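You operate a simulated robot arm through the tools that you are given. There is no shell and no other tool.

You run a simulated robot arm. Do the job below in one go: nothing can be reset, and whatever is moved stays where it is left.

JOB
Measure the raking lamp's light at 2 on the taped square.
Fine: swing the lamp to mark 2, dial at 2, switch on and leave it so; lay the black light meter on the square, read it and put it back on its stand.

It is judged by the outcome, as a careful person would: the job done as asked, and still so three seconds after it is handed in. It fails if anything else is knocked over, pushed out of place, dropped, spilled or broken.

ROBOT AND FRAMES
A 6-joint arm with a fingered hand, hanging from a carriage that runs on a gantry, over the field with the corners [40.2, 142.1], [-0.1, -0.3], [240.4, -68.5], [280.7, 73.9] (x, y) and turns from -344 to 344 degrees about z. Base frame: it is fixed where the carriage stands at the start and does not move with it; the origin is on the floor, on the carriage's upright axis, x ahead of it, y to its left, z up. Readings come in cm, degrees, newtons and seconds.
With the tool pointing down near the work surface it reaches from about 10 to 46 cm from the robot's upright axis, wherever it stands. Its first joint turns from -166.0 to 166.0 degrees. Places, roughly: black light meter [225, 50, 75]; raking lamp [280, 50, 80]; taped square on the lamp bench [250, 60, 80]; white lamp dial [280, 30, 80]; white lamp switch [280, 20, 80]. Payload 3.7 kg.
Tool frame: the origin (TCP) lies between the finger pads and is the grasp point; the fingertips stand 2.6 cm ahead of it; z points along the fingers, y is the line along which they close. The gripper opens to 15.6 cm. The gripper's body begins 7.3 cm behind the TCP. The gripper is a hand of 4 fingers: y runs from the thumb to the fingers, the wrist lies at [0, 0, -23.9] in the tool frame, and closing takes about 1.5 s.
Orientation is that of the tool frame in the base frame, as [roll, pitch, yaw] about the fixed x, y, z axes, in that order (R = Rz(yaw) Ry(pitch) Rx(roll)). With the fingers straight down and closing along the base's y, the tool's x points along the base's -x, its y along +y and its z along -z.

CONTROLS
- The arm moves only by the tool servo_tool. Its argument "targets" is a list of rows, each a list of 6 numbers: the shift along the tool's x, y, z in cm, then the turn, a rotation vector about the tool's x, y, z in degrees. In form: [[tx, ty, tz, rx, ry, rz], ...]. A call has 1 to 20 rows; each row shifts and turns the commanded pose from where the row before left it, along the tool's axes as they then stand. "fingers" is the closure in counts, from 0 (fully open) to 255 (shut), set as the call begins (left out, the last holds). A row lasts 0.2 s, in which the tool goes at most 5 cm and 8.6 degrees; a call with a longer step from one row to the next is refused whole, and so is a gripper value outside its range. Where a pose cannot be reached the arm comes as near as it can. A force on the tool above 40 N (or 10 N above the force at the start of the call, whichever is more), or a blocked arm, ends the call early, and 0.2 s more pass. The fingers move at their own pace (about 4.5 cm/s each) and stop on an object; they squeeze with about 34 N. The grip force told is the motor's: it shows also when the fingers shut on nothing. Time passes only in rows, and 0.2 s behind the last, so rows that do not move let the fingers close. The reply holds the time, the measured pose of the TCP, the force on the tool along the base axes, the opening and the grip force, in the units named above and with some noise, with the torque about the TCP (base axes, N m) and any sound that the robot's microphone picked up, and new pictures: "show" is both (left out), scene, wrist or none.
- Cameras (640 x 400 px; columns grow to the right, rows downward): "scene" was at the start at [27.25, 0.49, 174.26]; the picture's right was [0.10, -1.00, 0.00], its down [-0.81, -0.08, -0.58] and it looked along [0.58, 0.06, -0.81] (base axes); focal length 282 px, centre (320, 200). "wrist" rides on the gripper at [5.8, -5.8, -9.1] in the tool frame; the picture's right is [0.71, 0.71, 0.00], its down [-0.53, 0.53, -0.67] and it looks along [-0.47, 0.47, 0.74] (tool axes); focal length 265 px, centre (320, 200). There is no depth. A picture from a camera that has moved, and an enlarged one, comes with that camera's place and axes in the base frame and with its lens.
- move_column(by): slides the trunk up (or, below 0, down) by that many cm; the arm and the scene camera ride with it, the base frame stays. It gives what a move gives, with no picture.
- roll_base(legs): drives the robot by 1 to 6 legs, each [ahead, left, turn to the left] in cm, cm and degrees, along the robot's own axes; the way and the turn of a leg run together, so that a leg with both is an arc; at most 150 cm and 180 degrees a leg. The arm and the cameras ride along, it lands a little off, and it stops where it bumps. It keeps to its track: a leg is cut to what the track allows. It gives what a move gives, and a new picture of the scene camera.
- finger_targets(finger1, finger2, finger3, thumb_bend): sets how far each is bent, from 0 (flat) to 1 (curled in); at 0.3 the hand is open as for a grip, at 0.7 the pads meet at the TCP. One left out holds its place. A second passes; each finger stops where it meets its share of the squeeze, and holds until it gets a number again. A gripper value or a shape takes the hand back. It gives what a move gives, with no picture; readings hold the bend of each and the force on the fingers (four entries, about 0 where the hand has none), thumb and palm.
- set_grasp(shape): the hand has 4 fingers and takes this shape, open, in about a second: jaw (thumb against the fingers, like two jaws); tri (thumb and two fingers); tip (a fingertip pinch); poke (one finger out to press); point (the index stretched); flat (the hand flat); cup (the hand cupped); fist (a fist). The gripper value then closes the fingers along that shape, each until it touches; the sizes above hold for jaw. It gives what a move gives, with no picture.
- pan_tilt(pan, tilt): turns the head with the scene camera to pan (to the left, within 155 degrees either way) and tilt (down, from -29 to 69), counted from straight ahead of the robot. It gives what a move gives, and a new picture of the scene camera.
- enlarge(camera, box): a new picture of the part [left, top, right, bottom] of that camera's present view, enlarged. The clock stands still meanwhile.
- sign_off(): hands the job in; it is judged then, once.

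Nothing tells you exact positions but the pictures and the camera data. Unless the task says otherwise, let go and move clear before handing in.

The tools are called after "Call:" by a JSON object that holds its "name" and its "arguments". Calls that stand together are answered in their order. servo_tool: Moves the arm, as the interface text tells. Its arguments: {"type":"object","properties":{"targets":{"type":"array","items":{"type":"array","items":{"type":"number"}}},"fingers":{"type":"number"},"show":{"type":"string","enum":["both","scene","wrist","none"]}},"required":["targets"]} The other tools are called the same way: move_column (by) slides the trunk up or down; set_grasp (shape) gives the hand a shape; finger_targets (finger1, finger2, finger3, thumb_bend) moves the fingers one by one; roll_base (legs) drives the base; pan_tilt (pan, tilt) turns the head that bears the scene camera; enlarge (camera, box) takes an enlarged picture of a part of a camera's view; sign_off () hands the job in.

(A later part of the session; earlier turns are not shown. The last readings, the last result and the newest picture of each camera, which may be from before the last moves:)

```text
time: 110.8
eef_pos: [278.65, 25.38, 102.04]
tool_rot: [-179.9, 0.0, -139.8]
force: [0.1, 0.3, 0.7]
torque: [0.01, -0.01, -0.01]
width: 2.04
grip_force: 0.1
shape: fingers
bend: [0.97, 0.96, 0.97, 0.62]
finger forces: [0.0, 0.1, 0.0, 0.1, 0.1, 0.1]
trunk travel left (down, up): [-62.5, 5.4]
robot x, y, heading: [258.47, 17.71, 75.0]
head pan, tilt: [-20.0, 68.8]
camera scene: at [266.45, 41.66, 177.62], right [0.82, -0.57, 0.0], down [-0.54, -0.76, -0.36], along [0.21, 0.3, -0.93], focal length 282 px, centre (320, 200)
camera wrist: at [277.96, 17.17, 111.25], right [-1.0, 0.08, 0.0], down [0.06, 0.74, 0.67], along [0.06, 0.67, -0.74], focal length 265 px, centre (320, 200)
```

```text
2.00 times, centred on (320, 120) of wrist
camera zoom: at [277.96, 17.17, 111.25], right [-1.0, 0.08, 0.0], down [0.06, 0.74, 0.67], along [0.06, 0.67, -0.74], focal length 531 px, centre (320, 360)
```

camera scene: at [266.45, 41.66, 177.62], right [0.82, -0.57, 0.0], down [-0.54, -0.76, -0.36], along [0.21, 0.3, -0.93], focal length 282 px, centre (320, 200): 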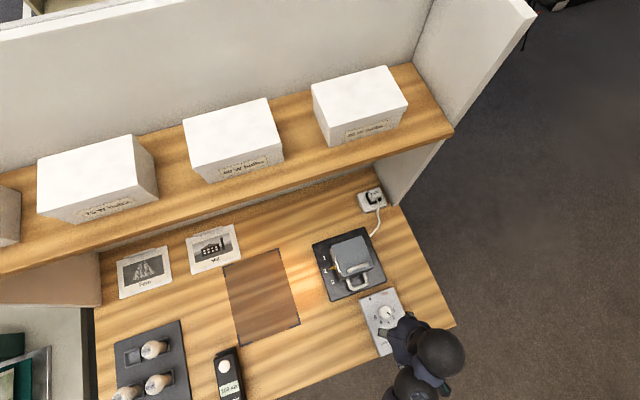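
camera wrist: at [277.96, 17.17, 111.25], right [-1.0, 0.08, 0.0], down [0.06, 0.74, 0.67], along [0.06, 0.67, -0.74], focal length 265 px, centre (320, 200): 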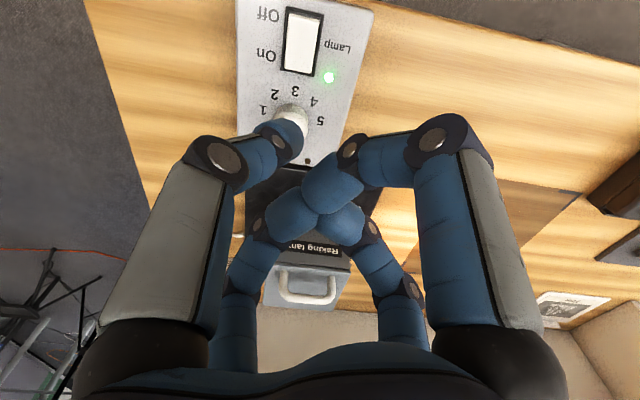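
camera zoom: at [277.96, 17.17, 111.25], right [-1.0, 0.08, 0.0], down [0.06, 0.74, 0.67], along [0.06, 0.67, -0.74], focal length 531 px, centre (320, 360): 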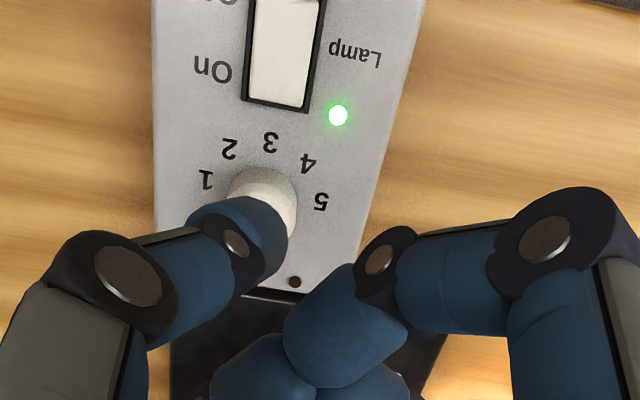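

The green lamp LED is lit and the lamp shines across the square – leave it so. Next the meter: I set the fingers for a side pinch, and shift the carriage left so that meter and square are both comfortable to reach.

Call:
{"name": "finger_targets", "arguments": {"finger1": 0.12, "finger2": 0.42, "finger3": 0.12, "thumb_bend": 0.42}}

Call:
{"name": "servo_tool", "arguments": {"targets": [[0, 0, 0, 0, 0, -7], [0, 0, 0, 0, 0, -7], [0, 0, 0, 0, 0, -7], [0, 0, 0, 0, 0, -7], [0, 0, 0, 0, 0, -7], [0, 3, 0, 0, 0, 0], [0, 4, 0, 0, 0, 0], [0, 4, 0, 0, 0, 0], [0, 4, 0, 0, 0, 0]], "show": "none"}}

Call:
{"name": "roll_base", "arguments": {"legs": [[0, 12, 0]]}}

Call:
{"name": "pan_tilt", "arguments": {"pan": 10, "tilt": 69}}

```text
time: 111.8
eef_pos: [278.74, 25.41, 102.08]
tool_rot: [-180.0, 0.0, -139.8]
force: [0.0, -0.4, -0.1]
torque: [-0.02, 0.02, -0.02]
width: 11.01
grip_force: 0.1
shape: fingers
bend: [0.12, 0.42, 0.12, 0.42]
finger forces: [0.0, 0.0, 0.0, 0.0, 0.0, 0.0]
trunk travel left (down, up): [-62.5, 5.4]
robot x, y, heading: [257.95, 17.39, 75.0]
head pan, tilt: [-20.0, 68.8]
```

```text
time: 113.8
eef_pos: [264.34, 29.22, 101.81]
tool_rot: [-180.0, 0.0, -104.9]
force: [0.2, 0.6, -0.6]
torque: [-0.02, -0.02, -0.01]
width: 11.02
grip_force: 0.1
shape: fingers
bend: [0.12, 0.42, 0.12, 0.42]
finger forces: [0.0, 0.0, 0.0, 0.1, 0.0, 0.0]
trunk travel left (down, up): [-62.5, 5.4]
robot x, y, heading: [257.9, 17.95, 75.1]
head pan, tilt: [-20.0, 68.8]
```

```text
time: 115.0
eef_pos: [252.89, 32.43, 101.91]
tool_rot: [-180.0, 0.1, -104.9]
force: [0.8, -0.4, 0.2]
torque: [-0.04, 0.0, 0.01]
width: 11.01
grip_force: 0.0
shape: fingers
bend: [0.12, 0.42, 0.12, 0.42]
finger forces: [0.0, 0.0, 0.0, 0.1, 0.1, 0.1]
trunk travel left (down, up): [-62.5, 5.4]
robot x, y, heading: [246.68, 20.8, 75.1]
head pan, tilt: [-20.0, 68.8]
camera scene: at [255.03, 44.73, 177.62], right [0.82, -0.57, 0.0], down [-0.54, -0.76, -0.36], along [0.21, 0.3, -0.93], focal length 282 px, centre (320, 200)
```

scene: 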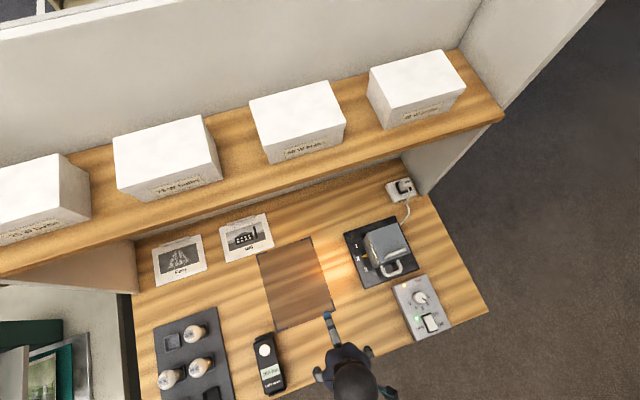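

```text
time: 116.0
eef_pos: [252.83, 32.3, 101.87]
tool_rot: [180.0, 0.0, -104.8]
force: [0.2, 0.1, -0.5]
torque: [0.03, -0.02, -0.02]
width: 11.04
grip_force: 0.1
shape: fingers
bend: [0.12, 0.42, 0.12, 0.42]
finger forces: [0.1, 0.0, 0.0, 0.0, 0.0, 0.1]
trunk travel left (down, up): [-62.5, 5.4]
robot x, y, heading: [246.46, 20.95, 75.1]
head pan, tilt: [10.0, 68.8]
camera scene: at [252.31, 45.72, 177.62], right [1.0, -0.09, 0.0], down [-0.08, -0.93, -0.36], along [0.03, 0.36, -0.93], focal length 282 px, centre (320, 200)
```

scene: 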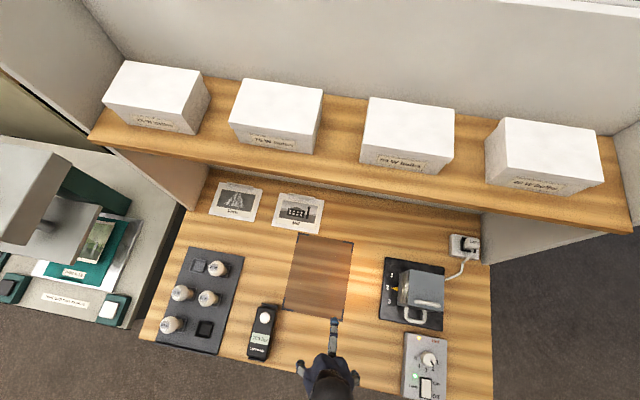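

Call:
{"name": "enlarge", "arguments": {"camera": "scene", "box": [220, 280, 320, 380]}}

Call:
{"name": "enlarge", "arguments": {"camera": "scene", "box": [350, 230, 490, 400]}}

Call:
{"name": "enlarge", "arguments": {"camera": "scene", "box": [260, 220, 400, 320]}}

```text
4.00 times, centred on (270, 330) of scene
camera zoom: at [252.31, 45.72, 177.62], right [1.0, -0.09, 0.0], down [-0.08, -0.93, -0.36], along [0.03, 0.36, -0.93], focal length 1127 px, centre (520, -320)
```

zoom: 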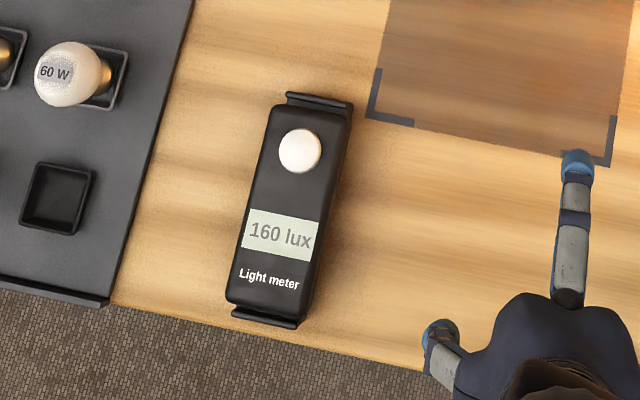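

```text
2.35 times, centred on (420, 315) of scene
camera zoom: at [252.31, 45.72, 177.62], right [1.0, -0.09, 0.0], down [-0.08, -0.93, -0.36], along [0.03, 0.36, -0.93], focal length 663 px, centre (85, -71)
```

zoom: 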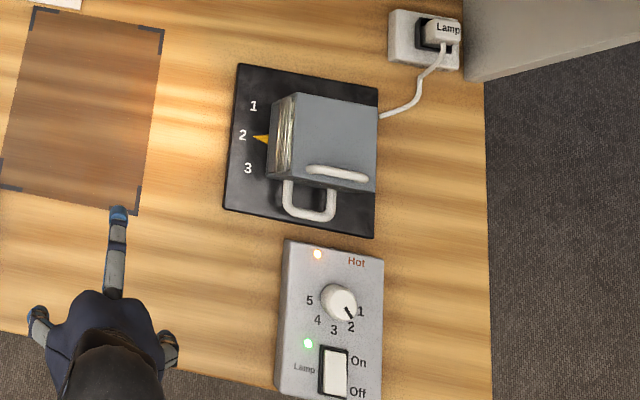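

```text
4.00 times, centred on (330, 270) of scene
camera zoom: at [252.31, 45.72, 177.62], right [1.0, -0.09, 0.0], down [-0.08, -0.93, -0.36], along [0.03, 0.36, -0.93], focal length 1127 px, centre (280, -80)
```

zoom: 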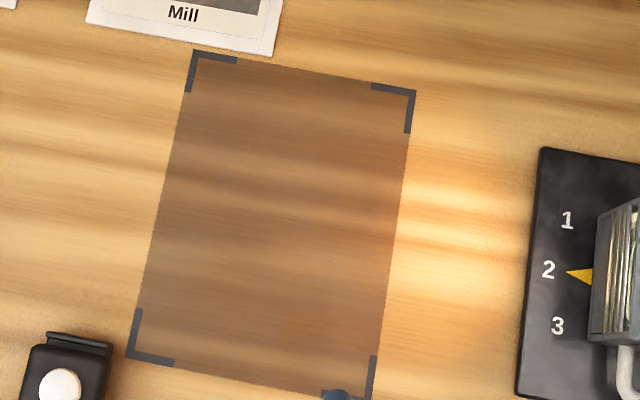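

Pointer at 2, dial at 2, "Hot" and green LEDs lit. The meter's centre works out at about (234.6, 41.1), 5.4 cm wide, top z≈85.3, long axis along the bench depth; the square's centre at (253.0, 56.7). I go above the meter.

Call:
{"name": "servo_tool", "arguments": {"targets": [[-0.76, 3.97, 0, 0, 0, 0], [-0.76, 3.97, 0, 0, 0, 0], [-0.76, 3.97, 0, 0, 0, 0], [-0.76, 3.97, 0, 0, 0, 0], [-0.76, 3.97, 0, 0, 0, 0], [0, 0, 2, 0, 0, 0], [0, 0, 2, 0, 0, 0], [0, 0, 1, 0, 0, 0], [0, 0, 0, 0, 0, 0]]}}

Call:
{"name": "enlarge", "arguments": {"camera": "wrist", "box": [160, 0, 480, 240]}}

```text
time: 118.0
eef_pos: [234.57, 41.02, 97.07]
tool_rot: [-179.9, 0.0, -104.9]
force: [0.1, 1.2, 0.4]
torque: [-0.02, 0.03, -0.01]
width: 11.02
grip_force: 0.0
shape: fingers
bend: [0.12, 0.42, 0.12, 0.42]
finger forces: [0.0, 0.0, 0.0, 0.0, 0.0, 0.1]
trunk travel left (down, up): [-62.5, 5.4]
robot x, y, heading: [246.35, 20.98, 74.8]
head pan, tilt: [10.0, 68.8]
camera scene: at [252.31, 45.72, 177.62], right [1.0, -0.09, 0.0], down [-0.08, -0.93, -0.36], along [0.03, 0.36, -0.93], focal length 282 px, centre (320, 200)
camera wrist: at [238.64, 33.94, 106.21], right [-0.86, -0.5, 0.0], down [-0.37, 0.64, 0.67], along [-0.33, 0.58, -0.74], focal length 265 px, centre (320, 200)
```

scene: 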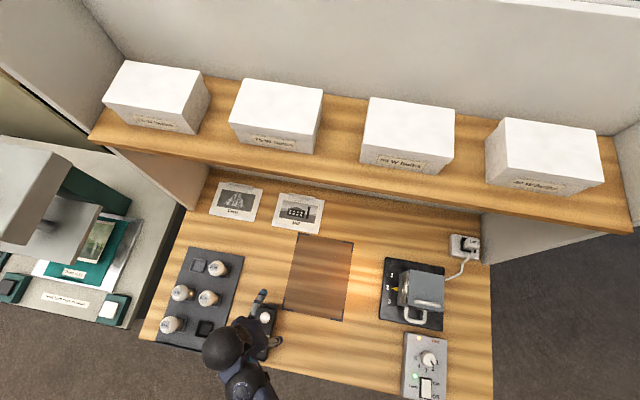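
wrist: 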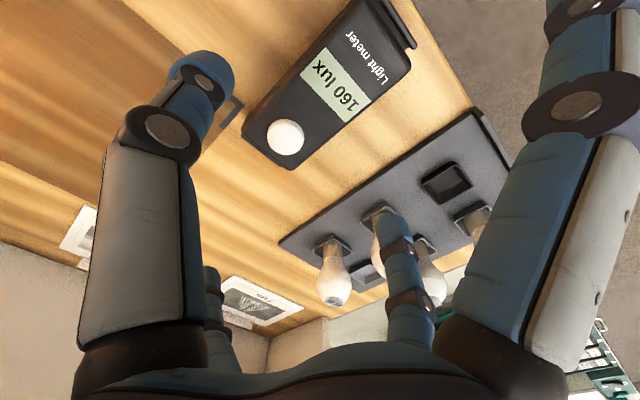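

```text
1.67 times, centred on (320, 120) of wrist
camera zoom: at [238.64, 33.94, 106.21], right [-0.86, -0.5, 0.0], down [-0.37, 0.64, 0.67], along [-0.33, 0.58, -0.74], focal length 442 px, centre (320, 333)
```

zoom: 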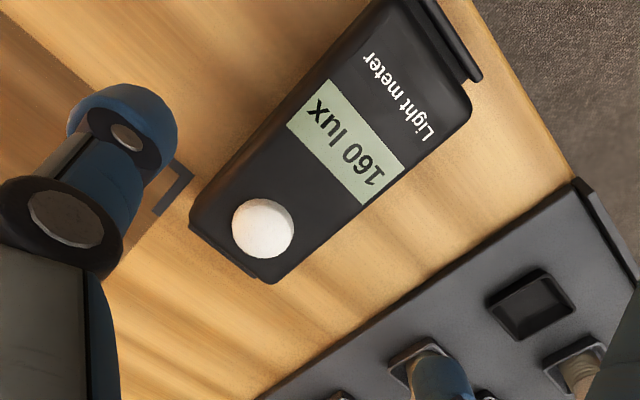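

The hand is centred over the meter. I descend around it, checking on the way.

Call:
{"name": "servo_tool", "arguments": {"targets": [[0, 0, 2, 0, 0, 0], [0, 0, 2, 0, 0, 0], [0, 0, 2, 0, 0, 0], [0, 0, 2, 0, 0, 0], [0, 0, 1, 0, 0, 0], [0, 0, 0, 0, 0, 0]]}}

Call:
{"name": "enlarge", "arguments": {"camera": "wrist", "box": [100, 0, 500, 250]}}

```text
time: 119.4
eef_pos: [234.69, 41.14, 87.97]
tool_rot: [179.9, 0.0, -104.9]
force: [0.0, -0.1, 0.0]
torque: [0.03, 0.0, 0.0]
width: 11.06
grip_force: 0.1
shape: fingers
bend: [0.12, 0.42, 0.12, 0.42]
finger forces: [0.0, 0.1, 0.1, 0.0, 0.0, 0.0]
trunk travel left (down, up): [-62.5, 5.4]
robot x, y, heading: [246.58, 20.83, 75.1]
head pan, tilt: [10.0, 68.8]
camera scene: at [252.31, 45.72, 177.62], right [1.0, -0.09, 0.0], down [-0.08, -0.93, -0.36], along [0.03, 0.36, -0.93], focal length 282 px, centre (320, 200)
camera wrist: at [238.69, 34.0, 97.17], right [-0.86, -0.5, 0.0], down [-0.37, 0.64, 0.67], along [-0.33, 0.58, -0.74], focal length 265 px, centre (320, 200)
```

scene: 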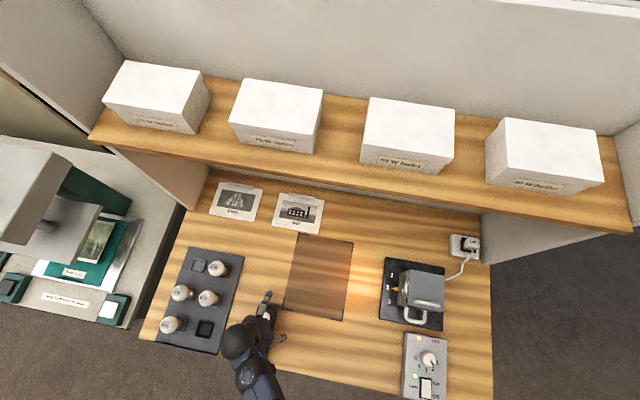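
wrist: 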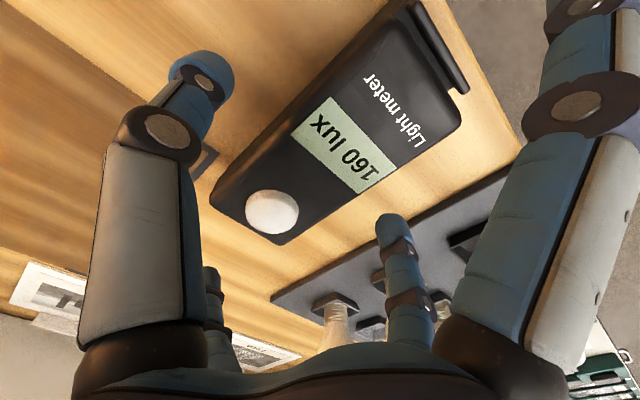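

```text
1.60 times, centred on (300, 125) of wrist
camera zoom: at [238.69, 34.0, 97.17], right [-0.86, -0.5, 0.0], down [-0.37, 0.64, 0.67], along [-0.33, 0.58, -0.74], focal length 425 px, centre (352, 320)
```

zoom: 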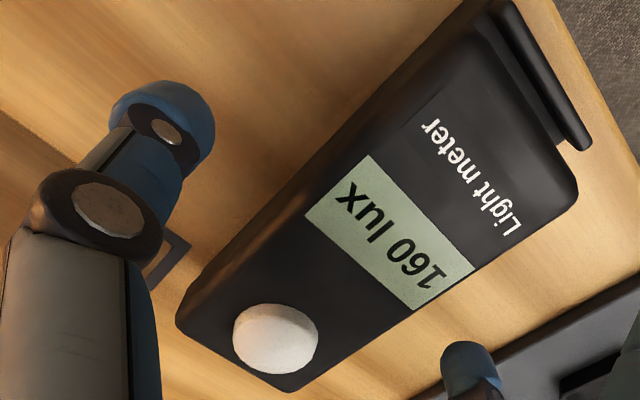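

Call:
{"name": "servo_tool", "arguments": {"targets": [[0, 0, 0.5, 0, 0, 0], [0, 0, 0.5, 0, 0, 0], [0, 0, 0.4, 0, 0, 0], [0, 0, 0, 0, 0, 0]], "show": "none"}}

Call:
{"name": "finger_targets", "arguments": {"finger2": 0.52, "thumb_bend": 0.52}}

Call:
{"name": "enlarge", "arguments": {"camera": "wrist", "box": [100, 0, 500, 250]}}

```text
time: 120.4
eef_pos: [234.74, 41.03, 86.34]
tool_rot: [-180.0, 0.0, -104.9]
force: [-0.2, 0.5, 1.7]
torque: [-0.04, -0.01, 0.01]
width: 11.05
grip_force: 0.0
shape: fingers
bend: [0.12, 0.42, 0.12, 0.42]
finger forces: [0.0, 0.1, 0.0, 0.0, 0.0, 0.1]
trunk travel left (down, up): [-62.5, 5.4]
robot x, y, heading: [246.63, 21.07, 74.9]
head pan, tilt: [10.0, 68.8]
```

```text
time: 121.4
eef_pos: [234.74, 41.05, 86.36]
tool_rot: [180.0, 0.0, -104.9]
force: [-0.2, 0.3, 0.5]
torque: [0.03, -0.04, 0.0]
width: 10.19
grip_force: 0.1
shape: fingers
bend: [0.12, 0.52, 0.12, 0.52]
finger forces: [0.0, 0.1, 0.1, 0.0, 0.0, 0.0]
trunk travel left (down, up): [-62.5, 5.4]
robot x, y, heading: [246.46, 21.05, 74.9]
head pan, tilt: [10.0, 68.8]
```

```text
1.60 times, centred on (300, 125) of wrist
camera zoom: at [238.8, 33.93, 95.65], right [-0.86, -0.5, 0.0], down [-0.37, 0.64, 0.67], along [-0.33, 0.58, -0.74], focal length 425 px, centre (352, 320)
```

zoom: 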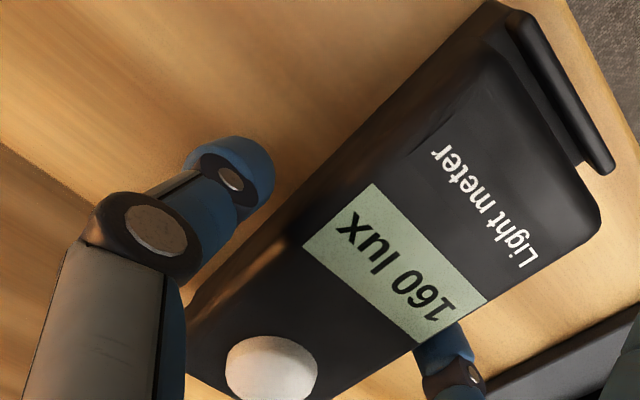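

Call:
{"name": "finger_targets", "arguments": {"finger2": 0.555, "thumb_bend": 0.555}}

Call:
{"name": "finger_targets", "arguments": {"finger2": 0.575, "thumb_bend": 0.575}}

Call:
{"name": "finger_targets", "arguments": {"finger2": 0.59, "thumb_bend": 0.59}}

```text
time: 122.4
eef_pos: [234.7, 41.0, 86.58]
tool_rot: [180.0, 0.0, -104.9]
force: [0.5, -0.5, -0.1]
torque: [0.0, -0.02, 0.0]
width: 10.0
grip_force: 0.7
shape: fingers
bend: [0.12, 0.54, 0.12, 0.55]
finger forces: [0.0, 0.8, 0.1, 0.1, 0.5, 0.0]
trunk travel left (down, up): [-62.5, 5.4]
robot x, y, heading: [246.26, 21.13, 74.7]
head pan, tilt: [10.0, 68.8]
```

```text
time: 123.4
eef_pos: [234.77, 41.06, 86.46]
tool_rot: [-180.0, 0.1, -104.9]
force: [0.6, -0.7, 0.3]
torque: [-0.01, -0.02, -0.01]
width: 10.0
grip_force: 2.6
shape: fingers
bend: [0.12, 0.54, 0.12, 0.56]
finger forces: [0.1, 2.3, 0.0, 0.0, 2.4, 0.0]
trunk travel left (down, up): [-62.5, 5.4]
robot x, y, heading: [246.52, 21.07, 75.2]
head pan, tilt: [10.0, 68.8]
```

```text
time: 124.4
eef_pos: [234.81, 41.06, 86.45]
tool_rot: [179.9, -0.1, -104.9]
force: [0.4, 0.1, 0.9]
torque: [-0.03, -0.02, -0.01]
width: 9.94
grip_force: 4.5
shape: fingers
bend: [0.12, 0.54, 0.12, 0.56]
finger forces: [0.0, 4.2, 0.0, 0.0, 4.4, 0.1]
trunk travel left (down, up): [-62.5, 5.4]
robot x, y, heading: [247.0, 21.26, 75.0]
head pan, tilt: [10.0, 68.8]
```

Both sides hold the meter evenly. I firm up the grip and lift straight up a little.

Call:
{"name": "finger_targets", "arguments": {"finger2": 0.63, "thumb_bend": 0.63}}

Call:
{"name": "finger_targets", "arguments": {"finger2": 0.68, "thumb_bend": 0.68}}

Call:
{"name": "servo_tool", "arguments": {"targets": [[0, 0, -0.4, 0, 0, 0], [0, 0, -0.4, 0, 0, 0], [0, 0, -0.7, 0, 0, 0], [0, 0, -1.0, 0, 0, 0], [0, 0, -1.0, 0, 0, 0], [0, 0, 0, 0, 0, 0]]}}

```text
time: 125.4
eef_pos: [234.88, 41.18, 86.48]
tool_rot: [-180.0, 0.0, -104.9]
force: [0.0, 0.0, 1.6]
torque: [-0.01, -0.03, 0.0]
width: 9.9
grip_force: 8.4
shape: fingers
bend: [0.12, 0.54, 0.12, 0.58]
finger forces: [0.1, 8.2, 0.0, 0.1, 8.6, 0.1]
trunk travel left (down, up): [-62.5, 5.4]
robot x, y, heading: [246.66, 21.1, 75.0]
head pan, tilt: [10.0, 68.8]
```

```text
time: 126.4
eef_pos: [234.84, 41.1, 86.47]
tool_rot: [-179.9, 0.1, -104.9]
force: [1.1, -0.4, 2.0]
torque: [0.01, 0.03, -0.01]
width: 9.74
grip_force: 11.6
shape: fingers
bend: [0.12, 0.53, 0.12, 0.6]
finger forces: [0.1, 11.2, 0.0, 0.1, 12.6, 0.0]
trunk travel left (down, up): [-62.5, 5.4]
robot x, y, heading: [246.63, 20.9, 74.8]
head pan, tilt: [10.0, 68.8]
```

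```text
time: 127.8
eef_pos: [234.68, 40.96, 89.97]
tool_rot: [-179.9, 0.0, -104.8]
force: [-0.6, 1.4, -1.4]
torque: [-0.03, 0.02, 0.0]
width: 9.73
grip_force: 12.1
shape: fingers
bend: [0.12, 0.53, 0.12, 0.6]
finger forces: [0.1, 11.6, 0.0, 0.0, 11.5, 0.0]
trunk travel left (down, up): [-62.5, 5.4]
robot x, y, heading: [246.52, 21.06, 75.1]
head pan, tilt: [10.0, 68.8]
camera scene: at [252.31, 45.72, 177.62], right [1.0, -0.09, 0.0], down [-0.08, -0.93, -0.36], along [0.03, 0.36, -0.93], focal length 282 px, centre (320, 200)
camera wrist: at [238.74, 33.84, 99.16], right [-0.86, -0.5, 0.0], down [-0.37, 0.64, 0.67], along [-0.33, 0.58, -0.74], focal length 265 px, centre (320, 200)
```

scene: 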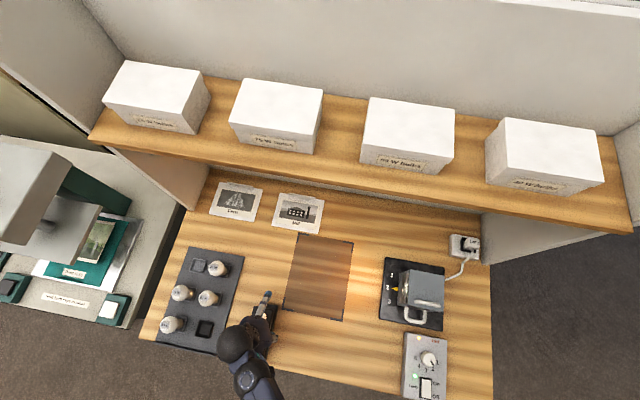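
wrist: 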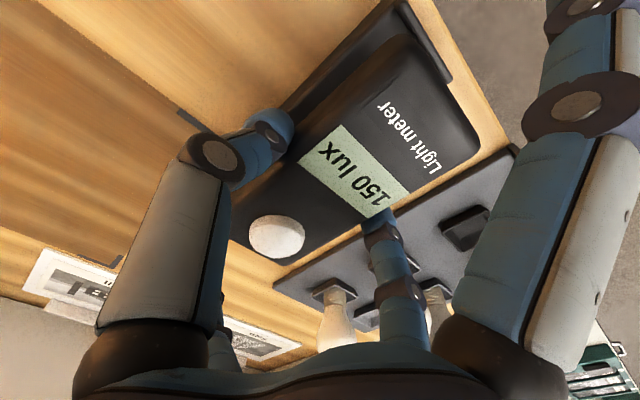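

The meter is lifted cleanly out of its stand (reads 150 lux in the shade of the hand). I raise a bit more and carry it over the taped square.

Call:
{"name": "servo_tool", "arguments": {"targets": [[0, 0, -1.5, 0, 0, 0], [0, 0, -1.5, 0, 0, 0], [-3.0, -2.2, 0, 0, 0, 0], [-3.0, -2.3, 0, 0, 0, 0], [-3.0, -2.3, 0, 0, 0, 0], [-3.0, -2.3, 0, 0, 0, 0], [-3.1, -2.3, 0, 0, 0, 0], [-3.0, -2.2, 0, 0, 0, 0], [0, 0, 0, 0, 0, 0], [0, 0, 0, 0, 0, 0]]}}

```text
time: 130.0
eef_pos: [252.7, 55.16, 93.31]
tool_rot: [-180.0, 0.0, -104.9]
force: [-0.3, 0.4, -1.7]
torque: [-0.02, -0.03, -0.01]
width: 9.73
grip_force: 11.3
shape: fingers
bend: [0.12, 0.53, 0.12, 0.6]
finger forces: [0.0, 11.5, 0.0, 0.0, 11.4, 0.0]
trunk travel left (down, up): [-62.5, 5.4]
robot x, y, heading: [246.62, 21.15, 74.9]
head pan, tilt: [10.0, 68.8]
camera scene: at [252.31, 45.72, 177.61], right [1.0, -0.09, 0.0], down [-0.08, -0.93, -0.36], along [0.03, 0.36, -0.93], focal length 282 px, centre (320, 200)
camera wrist: at [256.65, 48.0, 102.48], right [-0.86, -0.5, 0.0], down [-0.37, 0.64, 0.67], along [-0.34, 0.58, -0.74], focal length 265 px, centre (320, 200)
```

scene: 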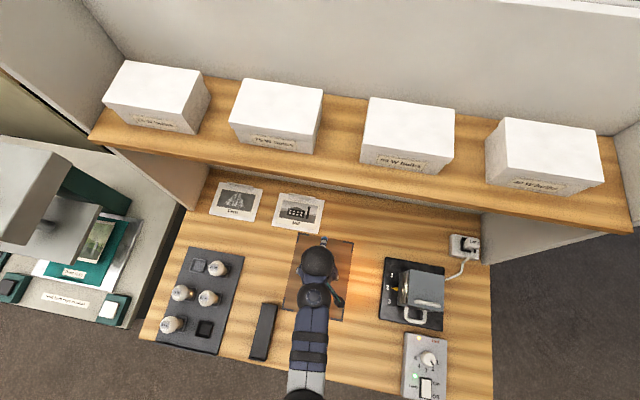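
wrist: 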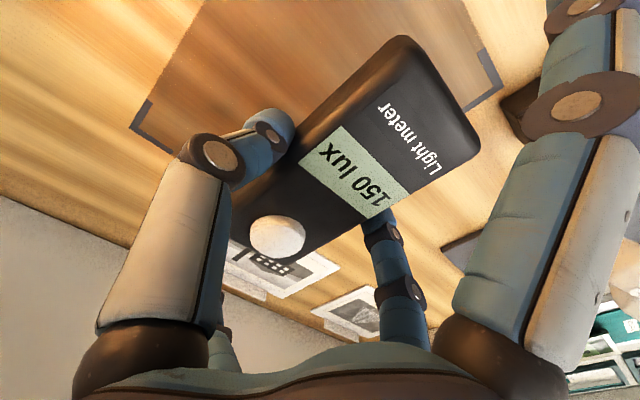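

Over the square. I lower slowly until the meter touches the bench.

Call:
{"name": "servo_tool", "arguments": {"targets": [[0, 0, 1.5, 0, 0, 0], [0, 0, 1.5, 0, 0, 0], [0, 0, 1.5, 0, 0, 0], [0, 0, 1.0, 0, 0, 0], [0, 0, 0.5, 0, 0, 0], [0, 0, 0, 0, 0, 0]], "show": "wrist"}}

Call:
{"name": "servo_tool", "arguments": {"targets": [[0, 0, 0.25, 0, 0, 0], [0, 0, 0.25, 0, 0, 0], [0, 0, 0, 0, 0, 0]], "show": "none"}}

```text
time: 131.4
eef_pos: [252.59, 55.03, 87.04]
tool_rot: [-180.0, 0.2, -104.9]
force: [1.1, -0.1, -2.6]
torque: [-0.02, -0.02, 0.03]
width: 9.71
grip_force: 10.6
shape: fingers
bend: [0.12, 0.53, 0.12, 0.6]
finger forces: [0.0, 11.4, 0.1, 0.0, 11.3, 0.0]
trunk travel left (down, up): [-62.5, 5.4]
robot x, y, heading: [246.32, 20.85, 75.0]
head pan, tilt: [10.0, 68.8]
camera wrist: at [256.54, 47.89, 96.19], right [-0.86, -0.5, 0.0], down [-0.37, 0.64, 0.67], along [-0.33, 0.58, -0.74], focal length 265 px, centre (320, 200)
```

wrist: 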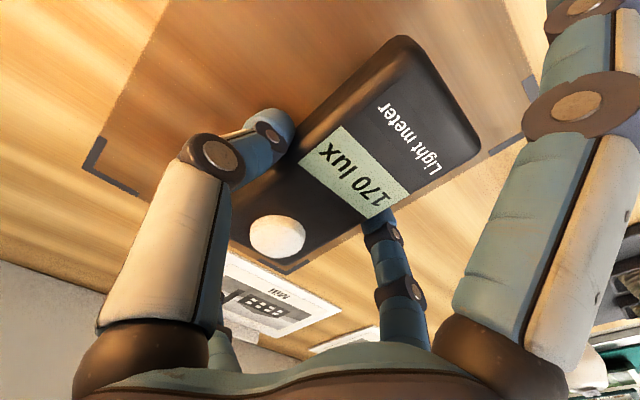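

```text
time: 132.2
eef_pos: [252.42, 55.06, 86.58]
tool_rot: [179.9, 0.0, -105.0]
force: [0.4, -0.5, -1.2]
torque: [0.0, -0.05, 0.0]
width: 9.72
grip_force: 11.6
shape: fingers
bend: [0.12, 0.53, 0.12, 0.6]
finger forces: [0.0, 11.4, 0.0, 0.0, 11.2, 0.0]
trunk travel left (down, up): [-62.5, 5.4]
robot x, y, heading: [247.2, 21.2, 75.1]
head pan, tilt: [10.0, 68.8]
```

Call:
{"name": "servo_tool", "arguments": {"targets": [[0, 0, 0.2, 0, 0, 0], [0, 0, 0.2, 0, 0, 0], [0, 0, 0, 0, 0, 0]], "show": "none"}}

Call:
{"name": "servo_tool", "arguments": {"targets": [[0, 0, 0.2, 0, 0, 0], [0, 0, 0.1, 0, 0, 0], [0, 0, 0, 0, 0, 0]], "show": "none"}}

```text
time: 133.0
eef_pos: [252.4, 55.14, 86.1]
tool_rot: [-179.9, 0.0, -104.9]
force: [-0.1, 0.4, -1.1]
torque: [-0.02, -0.02, 0.02]
width: 9.71
grip_force: 10.7
shape: fingers
bend: [0.12, 0.53, 0.12, 0.6]
finger forces: [0.1, 11.4, 0.1, 0.0, 11.3, 0.1]
trunk travel left (down, up): [-62.5, 5.4]
robot x, y, heading: [246.81, 20.75, 74.8]
head pan, tilt: [10.0, 68.8]
```

```text
time: 133.8
eef_pos: [252.55, 55.07, 85.8]
tool_rot: [180.0, -0.1, -105.0]
force: [-0.6, 0.0, -2.2]
torque: [-0.05, 0.03, 0.0]
width: 9.73
grip_force: 11.4
shape: fingers
bend: [0.12, 0.53, 0.12, 0.6]
finger forces: [0.0, 11.4, 0.0, 0.0, 11.3, 0.0]
trunk travel left (down, up): [-62.5, 5.4]
robot x, y, heading: [246.51, 21.15, 74.6]
head pan, tilt: [10.0, 68.8]
```

Call:
{"name": "servo_tool", "arguments": {"targets": [[0, 0, 0.15, 0, 0, 0], [0, 0, 0.1, 0, 0, 0], [0, 0, 0, 0, 0, 0]], "show": "none"}}

Call:
{"name": "servo_tool", "arguments": {"targets": [[0, 0, 0.15, 0, 0, 0], [0, 0, 0.1, 0, 0, 0], [0, 0, 0, 0, 0, 0]], "show": "wrist"}}

```text
time: 134.6
eef_pos: [252.45, 54.96, 85.52]
tool_rot: [-179.9, 0.0, -104.8]
force: [-0.2, 0.5, -1.7]
torque: [-0.04, 0.02, -0.06]
width: 9.74
grip_force: 11.5
shape: fingers
bend: [0.12, 0.53, 0.12, 0.6]
finger forces: [0.0, 11.4, 0.0, 0.0, 11.3, 0.0]
trunk travel left (down, up): [-62.5, 5.4]
robot x, y, heading: [246.91, 21.1, 74.7]
head pan, tilt: [10.0, 68.8]
```

```text
time: 135.4
eef_pos: [252.42, 54.99, 85.27]
tool_rot: [-180.0, 0.0, -104.9]
force: [0.1, 0.0, -1.2]
torque: [-0.02, 0.02, -0.04]
width: 9.73
grip_force: 11.6
shape: fingers
bend: [0.12, 0.53, 0.12, 0.6]
finger forces: [0.0, 11.5, 0.0, 0.1, 11.3, 0.0]
trunk travel left (down, up): [-62.5, 5.4]
robot x, y, heading: [246.46, 20.67, 74.9]
head pan, tilt: [10.0, 68.8]
camera wrist: at [256.45, 47.86, 94.48], right [-0.86, -0.5, 0.0], down [-0.37, 0.64, 0.67], along [-0.33, 0.58, -0.74], focal length 265 px, centre (320, 200)
```

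wrist: 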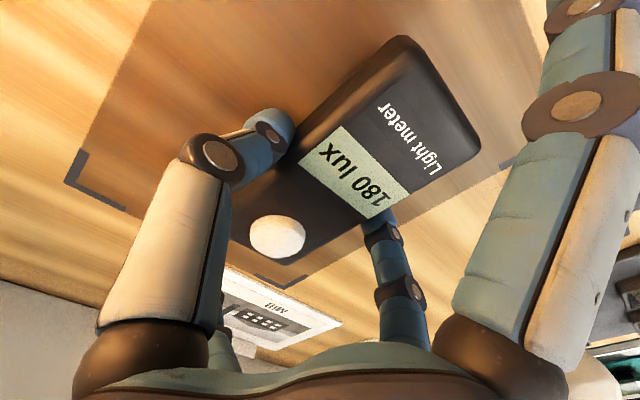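

Call:
{"name": "servo_tool", "arguments": {"targets": [[0, 0, 0.15, 0, 0, 0], [0, 0, 0.1, 0, 0, 0], [0, 0, 0, 0, 0, 0]], "show": "none"}}

Call:
{"name": "servo_tool", "arguments": {"targets": [[0, 0, 0.15, 0, 0, 0], [0, 0, 0, 0, 0, 0]], "show": "none"}}

Call:
{"name": "servo_tool", "arguments": {"targets": [[0, 0, 0.15, 0, 0, 0], [0, 0, 0, 0, 0, 0]], "show": "none"}}

```text
time: 136.2
eef_pos: [252.55, 55.08, 85.12]
tool_rot: [-179.9, 0.0, -105.0]
force: [-0.6, 0.0, -1.9]
torque: [0.01, 0.01, 0.03]
width: 9.73
grip_force: 11.4
shape: fingers
bend: [0.12, 0.53, 0.12, 0.6]
finger forces: [0.0, 11.4, 0.0, 0.1, 11.3, 0.0]
trunk travel left (down, up): [-62.5, 5.4]
robot x, y, heading: [246.64, 21.11, 74.7]
head pan, tilt: [10.0, 68.8]
```

```text
time: 136.8
eef_pos: [252.37, 55.15, 85.08]
tool_rot: [-179.9, 0.0, -104.9]
force: [0.8, 0.5, -1.8]
torque: [-0.03, -0.01, -0.02]
width: 9.72
grip_force: 11.7
shape: fingers
bend: [0.12, 0.53, 0.12, 0.6]
finger forces: [0.0, 11.4, 0.1, 0.0, 11.3, 0.0]
trunk travel left (down, up): [-62.5, 5.4]
robot x, y, heading: [246.65, 21.12, 75.1]
head pan, tilt: [10.0, 68.8]
```

```text
time: 137.4
eef_pos: [252.36, 55.12, 84.85]
tool_rot: [180.0, 0.0, -104.8]
force: [-0.7, -0.3, -2.1]
torque: [0.01, 0.02, -0.02]
width: 9.73
grip_force: 11.3
shape: fingers
bend: [0.12, 0.53, 0.12, 0.6]
finger forces: [0.1, 11.4, 0.0, 0.0, 11.2, 0.1]
trunk travel left (down, up): [-62.5, 5.4]
robot x, y, heading: [246.74, 21.06, 75.1]
head pan, tilt: [10.0, 68.8]
```

Call:
{"name": "servo_tool", "arguments": {"targets": [[0, 0, 0.15, 0, 0, 0], [0, 0, 0, 0, 0, 0]], "show": "none"}}

Call:
{"name": "servo_tool", "arguments": {"targets": [[0, 0, 0.12, 0, 0, 0], [0, 0, 0, 0, 0, 0]], "show": "none"}}

Call:
{"name": "servo_tool", "arguments": {"targets": [[0, 0, 0.12, 0, 0, 0], [0, 0, 0, 0, 0, 0]], "show": "wrist"}}

```text
time: 138.0
eef_pos: [252.46, 54.98, 84.64]
tool_rot: [-179.9, 0.1, -104.9]
force: [-0.2, 0.6, -1.5]
torque: [0.0, -0.02, -0.03]
width: 9.7
grip_force: 11.7
shape: fingers
bend: [0.12, 0.53, 0.12, 0.6]
finger forces: [0.0, 11.4, 0.0, 0.1, 11.3, 0.0]
trunk travel left (down, up): [-62.5, 5.4]
robot x, y, heading: [246.58, 21.18, 74.9]
head pan, tilt: [10.0, 68.8]
```

```text
time: 138.6
eef_pos: [252.35, 55.04, 84.53]
tool_rot: [180.0, 0.0, -104.9]
force: [0.5, 0.5, -1.5]
torque: [-0.01, 0.01, 0.01]
width: 9.72
grip_force: 11.2
shape: fingers
bend: [0.12, 0.53, 0.12, 0.6]
finger forces: [0.0, 11.5, 0.1, 0.0, 11.3, 0.0]
trunk travel left (down, up): [-62.5, 5.4]
robot x, y, heading: [246.89, 20.95, 75.1]
head pan, tilt: [10.0, 68.8]
```

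```text
time: 139.2
eef_pos: [252.38, 55.13, 84.4]
tool_rot: [180.0, 0.0, -104.9]
force: [0.1, 1.0, -1.4]
torque: [-0.03, 0.03, 0.04]
width: 9.74
grip_force: 11.7
shape: fingers
bend: [0.12, 0.53, 0.12, 0.6]
finger forces: [0.0, 11.4, 0.0, 0.0, 11.3, 0.0]
trunk travel left (down, up): [-62.5, 5.4]
robot x, y, heading: [246.63, 20.98, 75.1]
head pan, tilt: [10.0, 68.8]
camera wrist: at [256.44, 47.93, 93.59], right [-0.86, -0.5, 0.0], down [-0.37, 0.64, 0.67], along [-0.33, 0.58, -0.74], focal length 265 px, centre (320, 200)
```

wrist: 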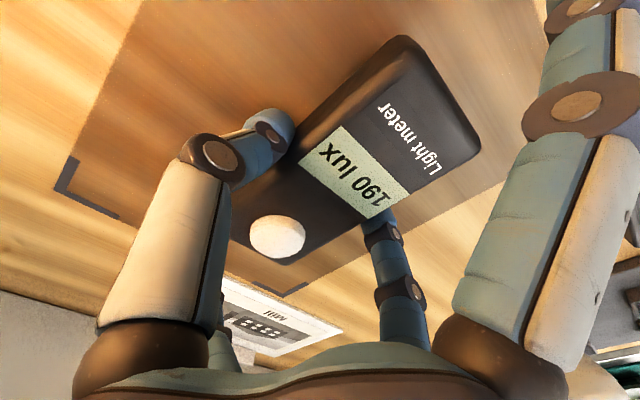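

Call:
{"name": "servo_tool", "arguments": {"targets": [[0, 0, 0.12, 0, 0, 0], [0, 0, 0, 0, 0, 0]], "show": "none"}}

Call:
{"name": "servo_tool", "arguments": {"targets": [[0, 0, 0.12, 0, 0, 0], [0, 0, 0, 0, 0, 0]], "show": "none"}}

Call:
{"name": "servo_tool", "arguments": {"targets": [[0, 0, 0.12, 0, 0, 0], [0, 0, 0, 0, 0, 0]], "show": "none"}}

```text
time: 139.8
eef_pos: [252.37, 55.13, 84.18]
tool_rot: [-180.0, -0.1, -104.9]
force: [-0.3, 0.2, -1.7]
torque: [0.0, -0.03, -0.04]
width: 9.72
grip_force: 11.7
shape: fingers
bend: [0.12, 0.53, 0.12, 0.6]
finger forces: [0.0, 11.4, 0.0, 0.1, 11.4, 0.0]
trunk travel left (down, up): [-62.5, 5.4]
robot x, y, heading: [246.66, 21.12, 74.8]
head pan, tilt: [10.0, 68.8]
```

```text
time: 140.4
eef_pos: [252.41, 55.14, 84.1]
tool_rot: [-179.9, 0.0, -104.8]
force: [-1.0, 0.4, -1.5]
torque: [0.02, -0.01, -0.05]
width: 9.74
grip_force: 11.2
shape: fingers
bend: [0.12, 0.53, 0.12, 0.6]
finger forces: [0.0, 11.4, 0.0, 0.0, 11.3, 0.0]
trunk travel left (down, up): [-62.5, 5.4]
robot x, y, heading: [246.6, 21.12, 74.9]
head pan, tilt: [10.0, 68.8]
```

```text
time: 141.0
eef_pos: [252.4, 55.12, 84.06]
tool_rot: [179.9, 0.0, -104.8]
force: [-0.1, 0.1, -1.6]
torque: [-0.04, 0.02, 0.0]
width: 9.73
grip_force: 11.5
shape: fingers
bend: [0.12, 0.53, 0.12, 0.6]
finger forces: [0.1, 11.4, 0.1, 0.1, 11.3, 0.0]
trunk travel left (down, up): [-62.5, 5.4]
robot x, y, heading: [246.87, 20.88, 74.7]
head pan, tilt: [10.0, 68.8]
```

Call:
{"name": "enlarge", "arguments": {"camera": "wrist", "box": [160, 60, 480, 300]}}

Call:
{"name": "enlarge", "arguments": {"camera": "scene", "box": [260, 210, 380, 330]}}

```text
1.67 times, centred on (320, 180) of wrist
camera zoom: at [256.46, 47.97, 93.24], right [-0.86, -0.5, 0.0], down [-0.37, 0.64, 0.67], along [-0.33, 0.58, -0.74], focal length 442 px, centre (320, 233)
```

zoom: 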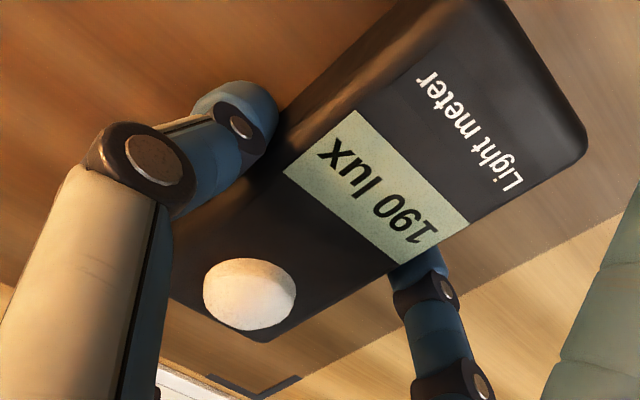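

```text
3.33 times, centred on (320, 270) of scene
camera zoom: at [252.31, 45.72, 177.61], right [1.0, -0.09, 0.0], down [-0.08, -0.93, -0.36], along [0.03, 0.36, -0.93], focal length 939 px, centre (320, -33)
```

zoom: 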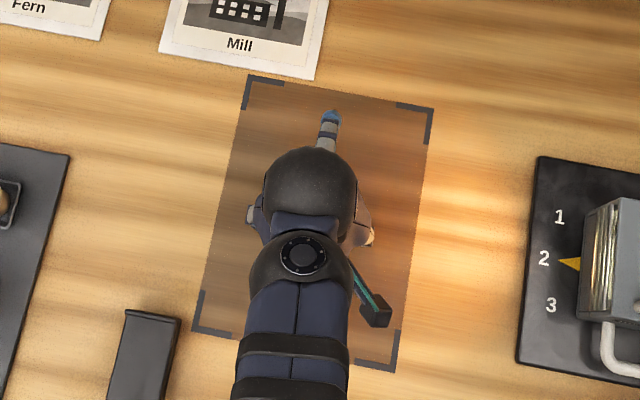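

Call:
{"name": "servo_tool", "arguments": {"targets": [[0, 0, 0.1, 0, 0, 0], [0, 0, 0, 0, 0, 0]], "show": "none"}}

Call:
{"name": "servo_tool", "arguments": {"targets": [[0, 0, 0.1, 0, 0, 0], [0, 0, 0, 0, 0, 0]], "show": "none"}}

Call:
{"name": "servo_tool", "arguments": {"targets": [[0, 0, 0.1, 0, 0, 0], [0, 0, 0, 0, 0, 0]], "show": "none"}}

```text
time: 141.6
eef_pos: [252.4, 55.14, 83.97]
tool_rot: [180.0, 0.1, -104.9]
force: [0.0, 0.1, -0.9]
torque: [-0.02, 0.01, 0.0]
width: 9.72
grip_force: 11.0
shape: fingers
bend: [0.12, 0.53, 0.12, 0.6]
finger forces: [0.0, 11.3, 0.0, 0.1, 11.3, 0.0]
trunk travel left (down, up): [-62.5, 5.4]
robot x, y, heading: [246.5, 21.34, 74.9]
head pan, tilt: [10.0, 68.8]
```

```text
time: 142.2
eef_pos: [252.49, 55.11, 83.87]
tool_rot: [179.9, 0.0, -104.9]
force: [0.0, -0.1, -2.3]
torque: [0.01, 0.0, 0.02]
width: 9.71
grip_force: 11.8
shape: fingers
bend: [0.12, 0.53, 0.12, 0.6]
finger forces: [0.0, 11.4, 0.0, 0.0, 11.3, 0.1]
trunk travel left (down, up): [-62.5, 5.4]
robot x, y, heading: [246.53, 20.6, 75.0]
head pan, tilt: [10.0, 68.8]
```

```text
time: 142.8
eef_pos: [252.47, 55.02, 83.82]
tool_rot: [180.0, 0.0, -105.0]
force: [0.1, 1.1, -0.6]
torque: [0.02, -0.01, -0.01]
width: 9.69
grip_force: 11.1
shape: fingers
bend: [0.12, 0.53, 0.12, 0.6]
finger forces: [0.0, 11.4, 0.0, 0.0, 11.3, 0.0]
trunk travel left (down, up): [-62.5, 5.4]
robot x, y, heading: [246.91, 21.17, 74.7]
head pan, tilt: [10.0, 68.8]
```

Call:
{"name": "servo_tool", "arguments": {"targets": [[0, 0, 0.1, 0, 0, 0], [0, 0, 0, 0, 0, 0]], "show": "none"}}

Call:
{"name": "servo_tool", "arguments": {"targets": [[0, 0, 0.1, 0, 0, 0], [0, 0, 0, 0, 0, 0]], "show": "none"}}

Call:
{"name": "servo_tool", "arguments": {"targets": [[0, 0, 0.1, 0, 0, 0], [0, 0, 0, 0, 0, 0]], "show": "none"}}

```text
time: 143.4
eef_pos: [252.41, 55.06, 83.71]
tool_rot: [-180.0, 0.1, -104.9]
force: [-0.5, -1.7, 3.1]
torque: [0.02, 0.16, -0.03]
width: 9.73
grip_force: 11.2
shape: fingers
bend: [0.12, 0.53, 0.12, 0.6]
finger forces: [0.0, 11.5, 0.1, 0.0, 11.6, 0.0]
trunk travel left (down, up): [-62.5, 5.4]
robot x, y, heading: [246.82, 21.38, 74.9]
head pan, tilt: [10.0, 68.8]
```

```text
time: 144.0
eef_pos: [252.32, 55.15, 83.57]
tool_rot: [180.0, 0.2, -104.9]
force: [0.1, -2.6, 10.0]
torque: [0.01, 0.32, -0.08]
width: 9.72
grip_force: 12.1
shape: fingers
bend: [0.12, 0.52, 0.12, 0.6]
finger forces: [0.1, 12.1, 0.1, 0.0, 12.7, 0.0]
trunk travel left (down, up): [-62.5, 5.4]
robot x, y, heading: [246.76, 20.96, 74.8]
head pan, tilt: [10.0, 68.8]
```

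```text
time: 144.6
eef_pos: [252.46, 55.21, 83.44]
tool_rot: [-179.9, 0.1, -104.9]
force: [1.1, -6.7, 27.3]
torque: [0.06, 0.72, -0.09]
width: 9.7
grip_force: 19.2
shape: fingers
bend: [0.12, 0.52, 0.12, 0.6]
finger forces: [0.1, 24.3, 0.0, 0.0, 14.4, 0.0]
trunk travel left (down, up): [-62.5, 5.4]
robot x, y, heading: [246.71, 20.86, 75.0]
head pan, tilt: [10.0, 68.8]
```

Contact is on finger 2's tip side rather than under the meter, so I back off 2 mm and look at the gap.

Call:
{"name": "servo_tool", "arguments": {"targets": [[0, 0, -0.2, 0, 0, 0], [0, 0, 0, 0, 0, 0]], "show": "wrist"}}

Call:
{"name": "enlarge", "arguments": {"camera": "wrist", "box": [240, 0, 480, 150]}}

Call:
{"name": "enlarge", "arguments": {"camera": "wrist", "box": [180, 180, 420, 330]}}

```text
time: 145.2
eef_pos: [252.42, 55.12, 83.58]
tool_rot: [-180.0, 0.0, -104.8]
force: [0.4, 0.9, 3.4]
torque: [0.04, 0.11, -0.02]
width: 9.7
grip_force: 10.7
shape: fingers
bend: [0.12, 0.52, 0.12, 0.6]
finger forces: [0.0, 11.1, 0.0, 0.1, 11.8, 0.1]
trunk travel left (down, up): [-62.5, 5.4]
robot x, y, heading: [246.24, 20.96, 74.9]
head pan, tilt: [10.0, 68.8]
camera wrist: at [256.49, 47.95, 92.77], right [-0.86, -0.5, 0.0], down [-0.37, 0.64, 0.67], along [-0.33, 0.58, -0.74], focal length 265 px, centre (320, 200)
```

wrist: 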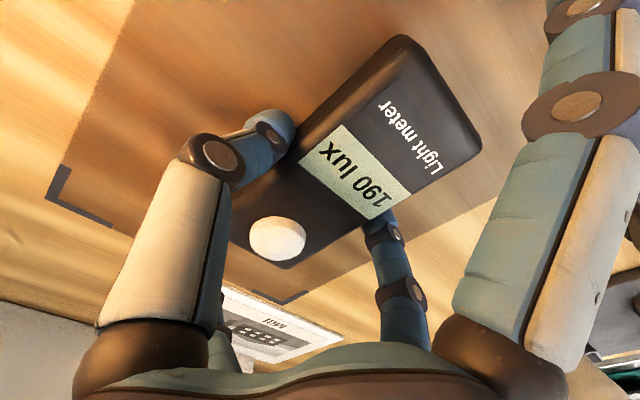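

```text
2.67 times, centred on (360, 75) of wrist
camera zoom: at [256.49, 47.95, 92.77], right [-0.86, -0.5, 0.0], down [-0.37, 0.64, 0.67], along [-0.33, 0.58, -0.74], focal length 708 px, centre (213, 533)
```

zoom: 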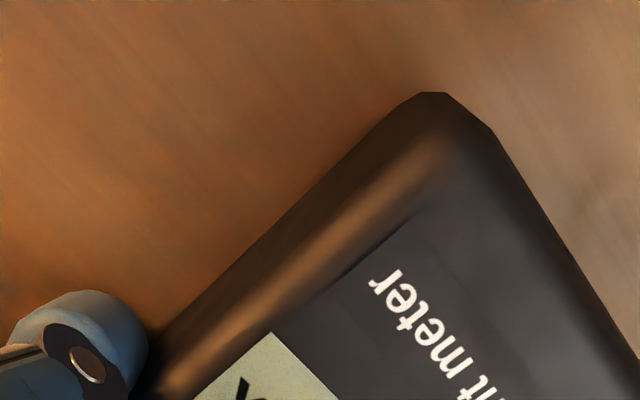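

```text
2.67 times, centred on (300, 255) of wrist
camera zoom: at [256.49, 47.95, 92.77], right [-0.86, -0.5, 0.0], down [-0.37, 0.64, 0.67], along [-0.33, 0.58, -0.74], focal length 708 px, centre (373, 53)
```

zoom: 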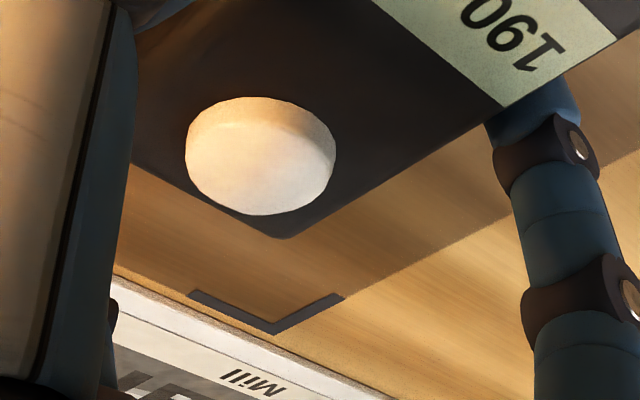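

Both are practically at the bench. I ease the grip gradually so the meter settles without a drop.

Call:
{"name": "finger_targets", "arguments": {"finger2": 0.62, "thumb_bend": 0.63}}

Call:
{"name": "finger_targets", "arguments": {"finger2": 0.57, "thumb_bend": 0.59}}

Call:
{"name": "finger_targets", "arguments": {"finger2": 0.545, "thumb_bend": 0.57}}

Call:
{"name": "enlarge", "arguments": {"camera": "wrist", "box": [160, 0, 480, 240]}}

```text
time: 146.2
eef_pos: [252.44, 55.01, 83.7]
tool_rot: [-180.0, 0.0, -104.9]
force: [-0.7, 1.0, 0.7]
torque: [0.01, 0.02, -0.01]
width: 9.81
grip_force: 8.4
shape: fingers
bend: [0.12, 0.53, 0.12, 0.59]
finger forces: [0.0, 8.4, 0.0, 0.1, 7.8, 0.1]
trunk travel left (down, up): [-62.5, 5.4]
robot x, y, heading: [246.64, 20.84, 74.7]
head pan, tilt: [10.0, 68.8]
```

```text
time: 147.2
eef_pos: [252.39, 55.12, 83.68]
tool_rot: [-180.0, 0.0, -105.0]
force: [-0.3, 0.0, 0.1]
torque: [-0.02, 0.0, 0.01]
width: 9.85
grip_force: 3.0
shape: fingers
bend: [0.12, 0.53, 0.12, 0.58]
finger forces: [0.0, 3.1, 0.1, 0.0, 3.0, 0.0]
trunk travel left (down, up): [-62.5, 5.4]
robot x, y, heading: [246.54, 21.03, 74.9]
head pan, tilt: [10.0, 68.8]
```

```text
time: 148.2
eef_pos: [252.58, 55.17, 83.58]
tool_rot: [-180.0, 0.0, -104.9]
force: [0.1, -0.2, -1.3]
torque: [-0.03, 0.02, 0.02]
width: 9.91
grip_force: 0.8
shape: fingers
bend: [0.12, 0.53, 0.12, 0.56]
finger forces: [0.1, 0.7, 0.0, 0.0, 0.6, 0.1]
trunk travel left (down, up): [-62.5, 5.4]
robot x, y, heading: [246.5, 21.14, 74.6]
head pan, tilt: [10.0, 68.8]
```

```text
1.67 times, centred on (320, 120) of wrist
camera zoom: at [256.48, 47.97, 92.82], right [-0.86, -0.5, 0.0], down [-0.37, 0.64, 0.67], along [-0.33, 0.58, -0.74], focal length 442 px, centre (320, 333)
```

zoom: 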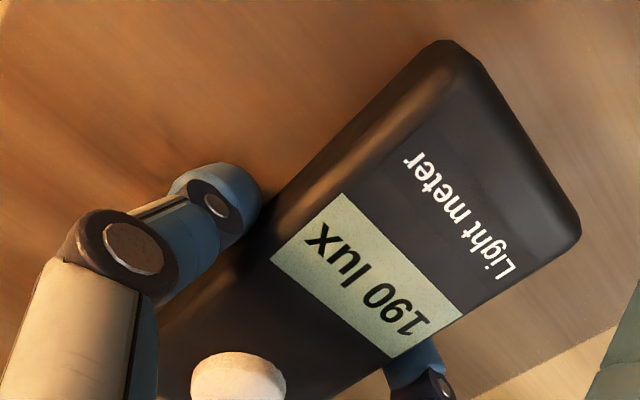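

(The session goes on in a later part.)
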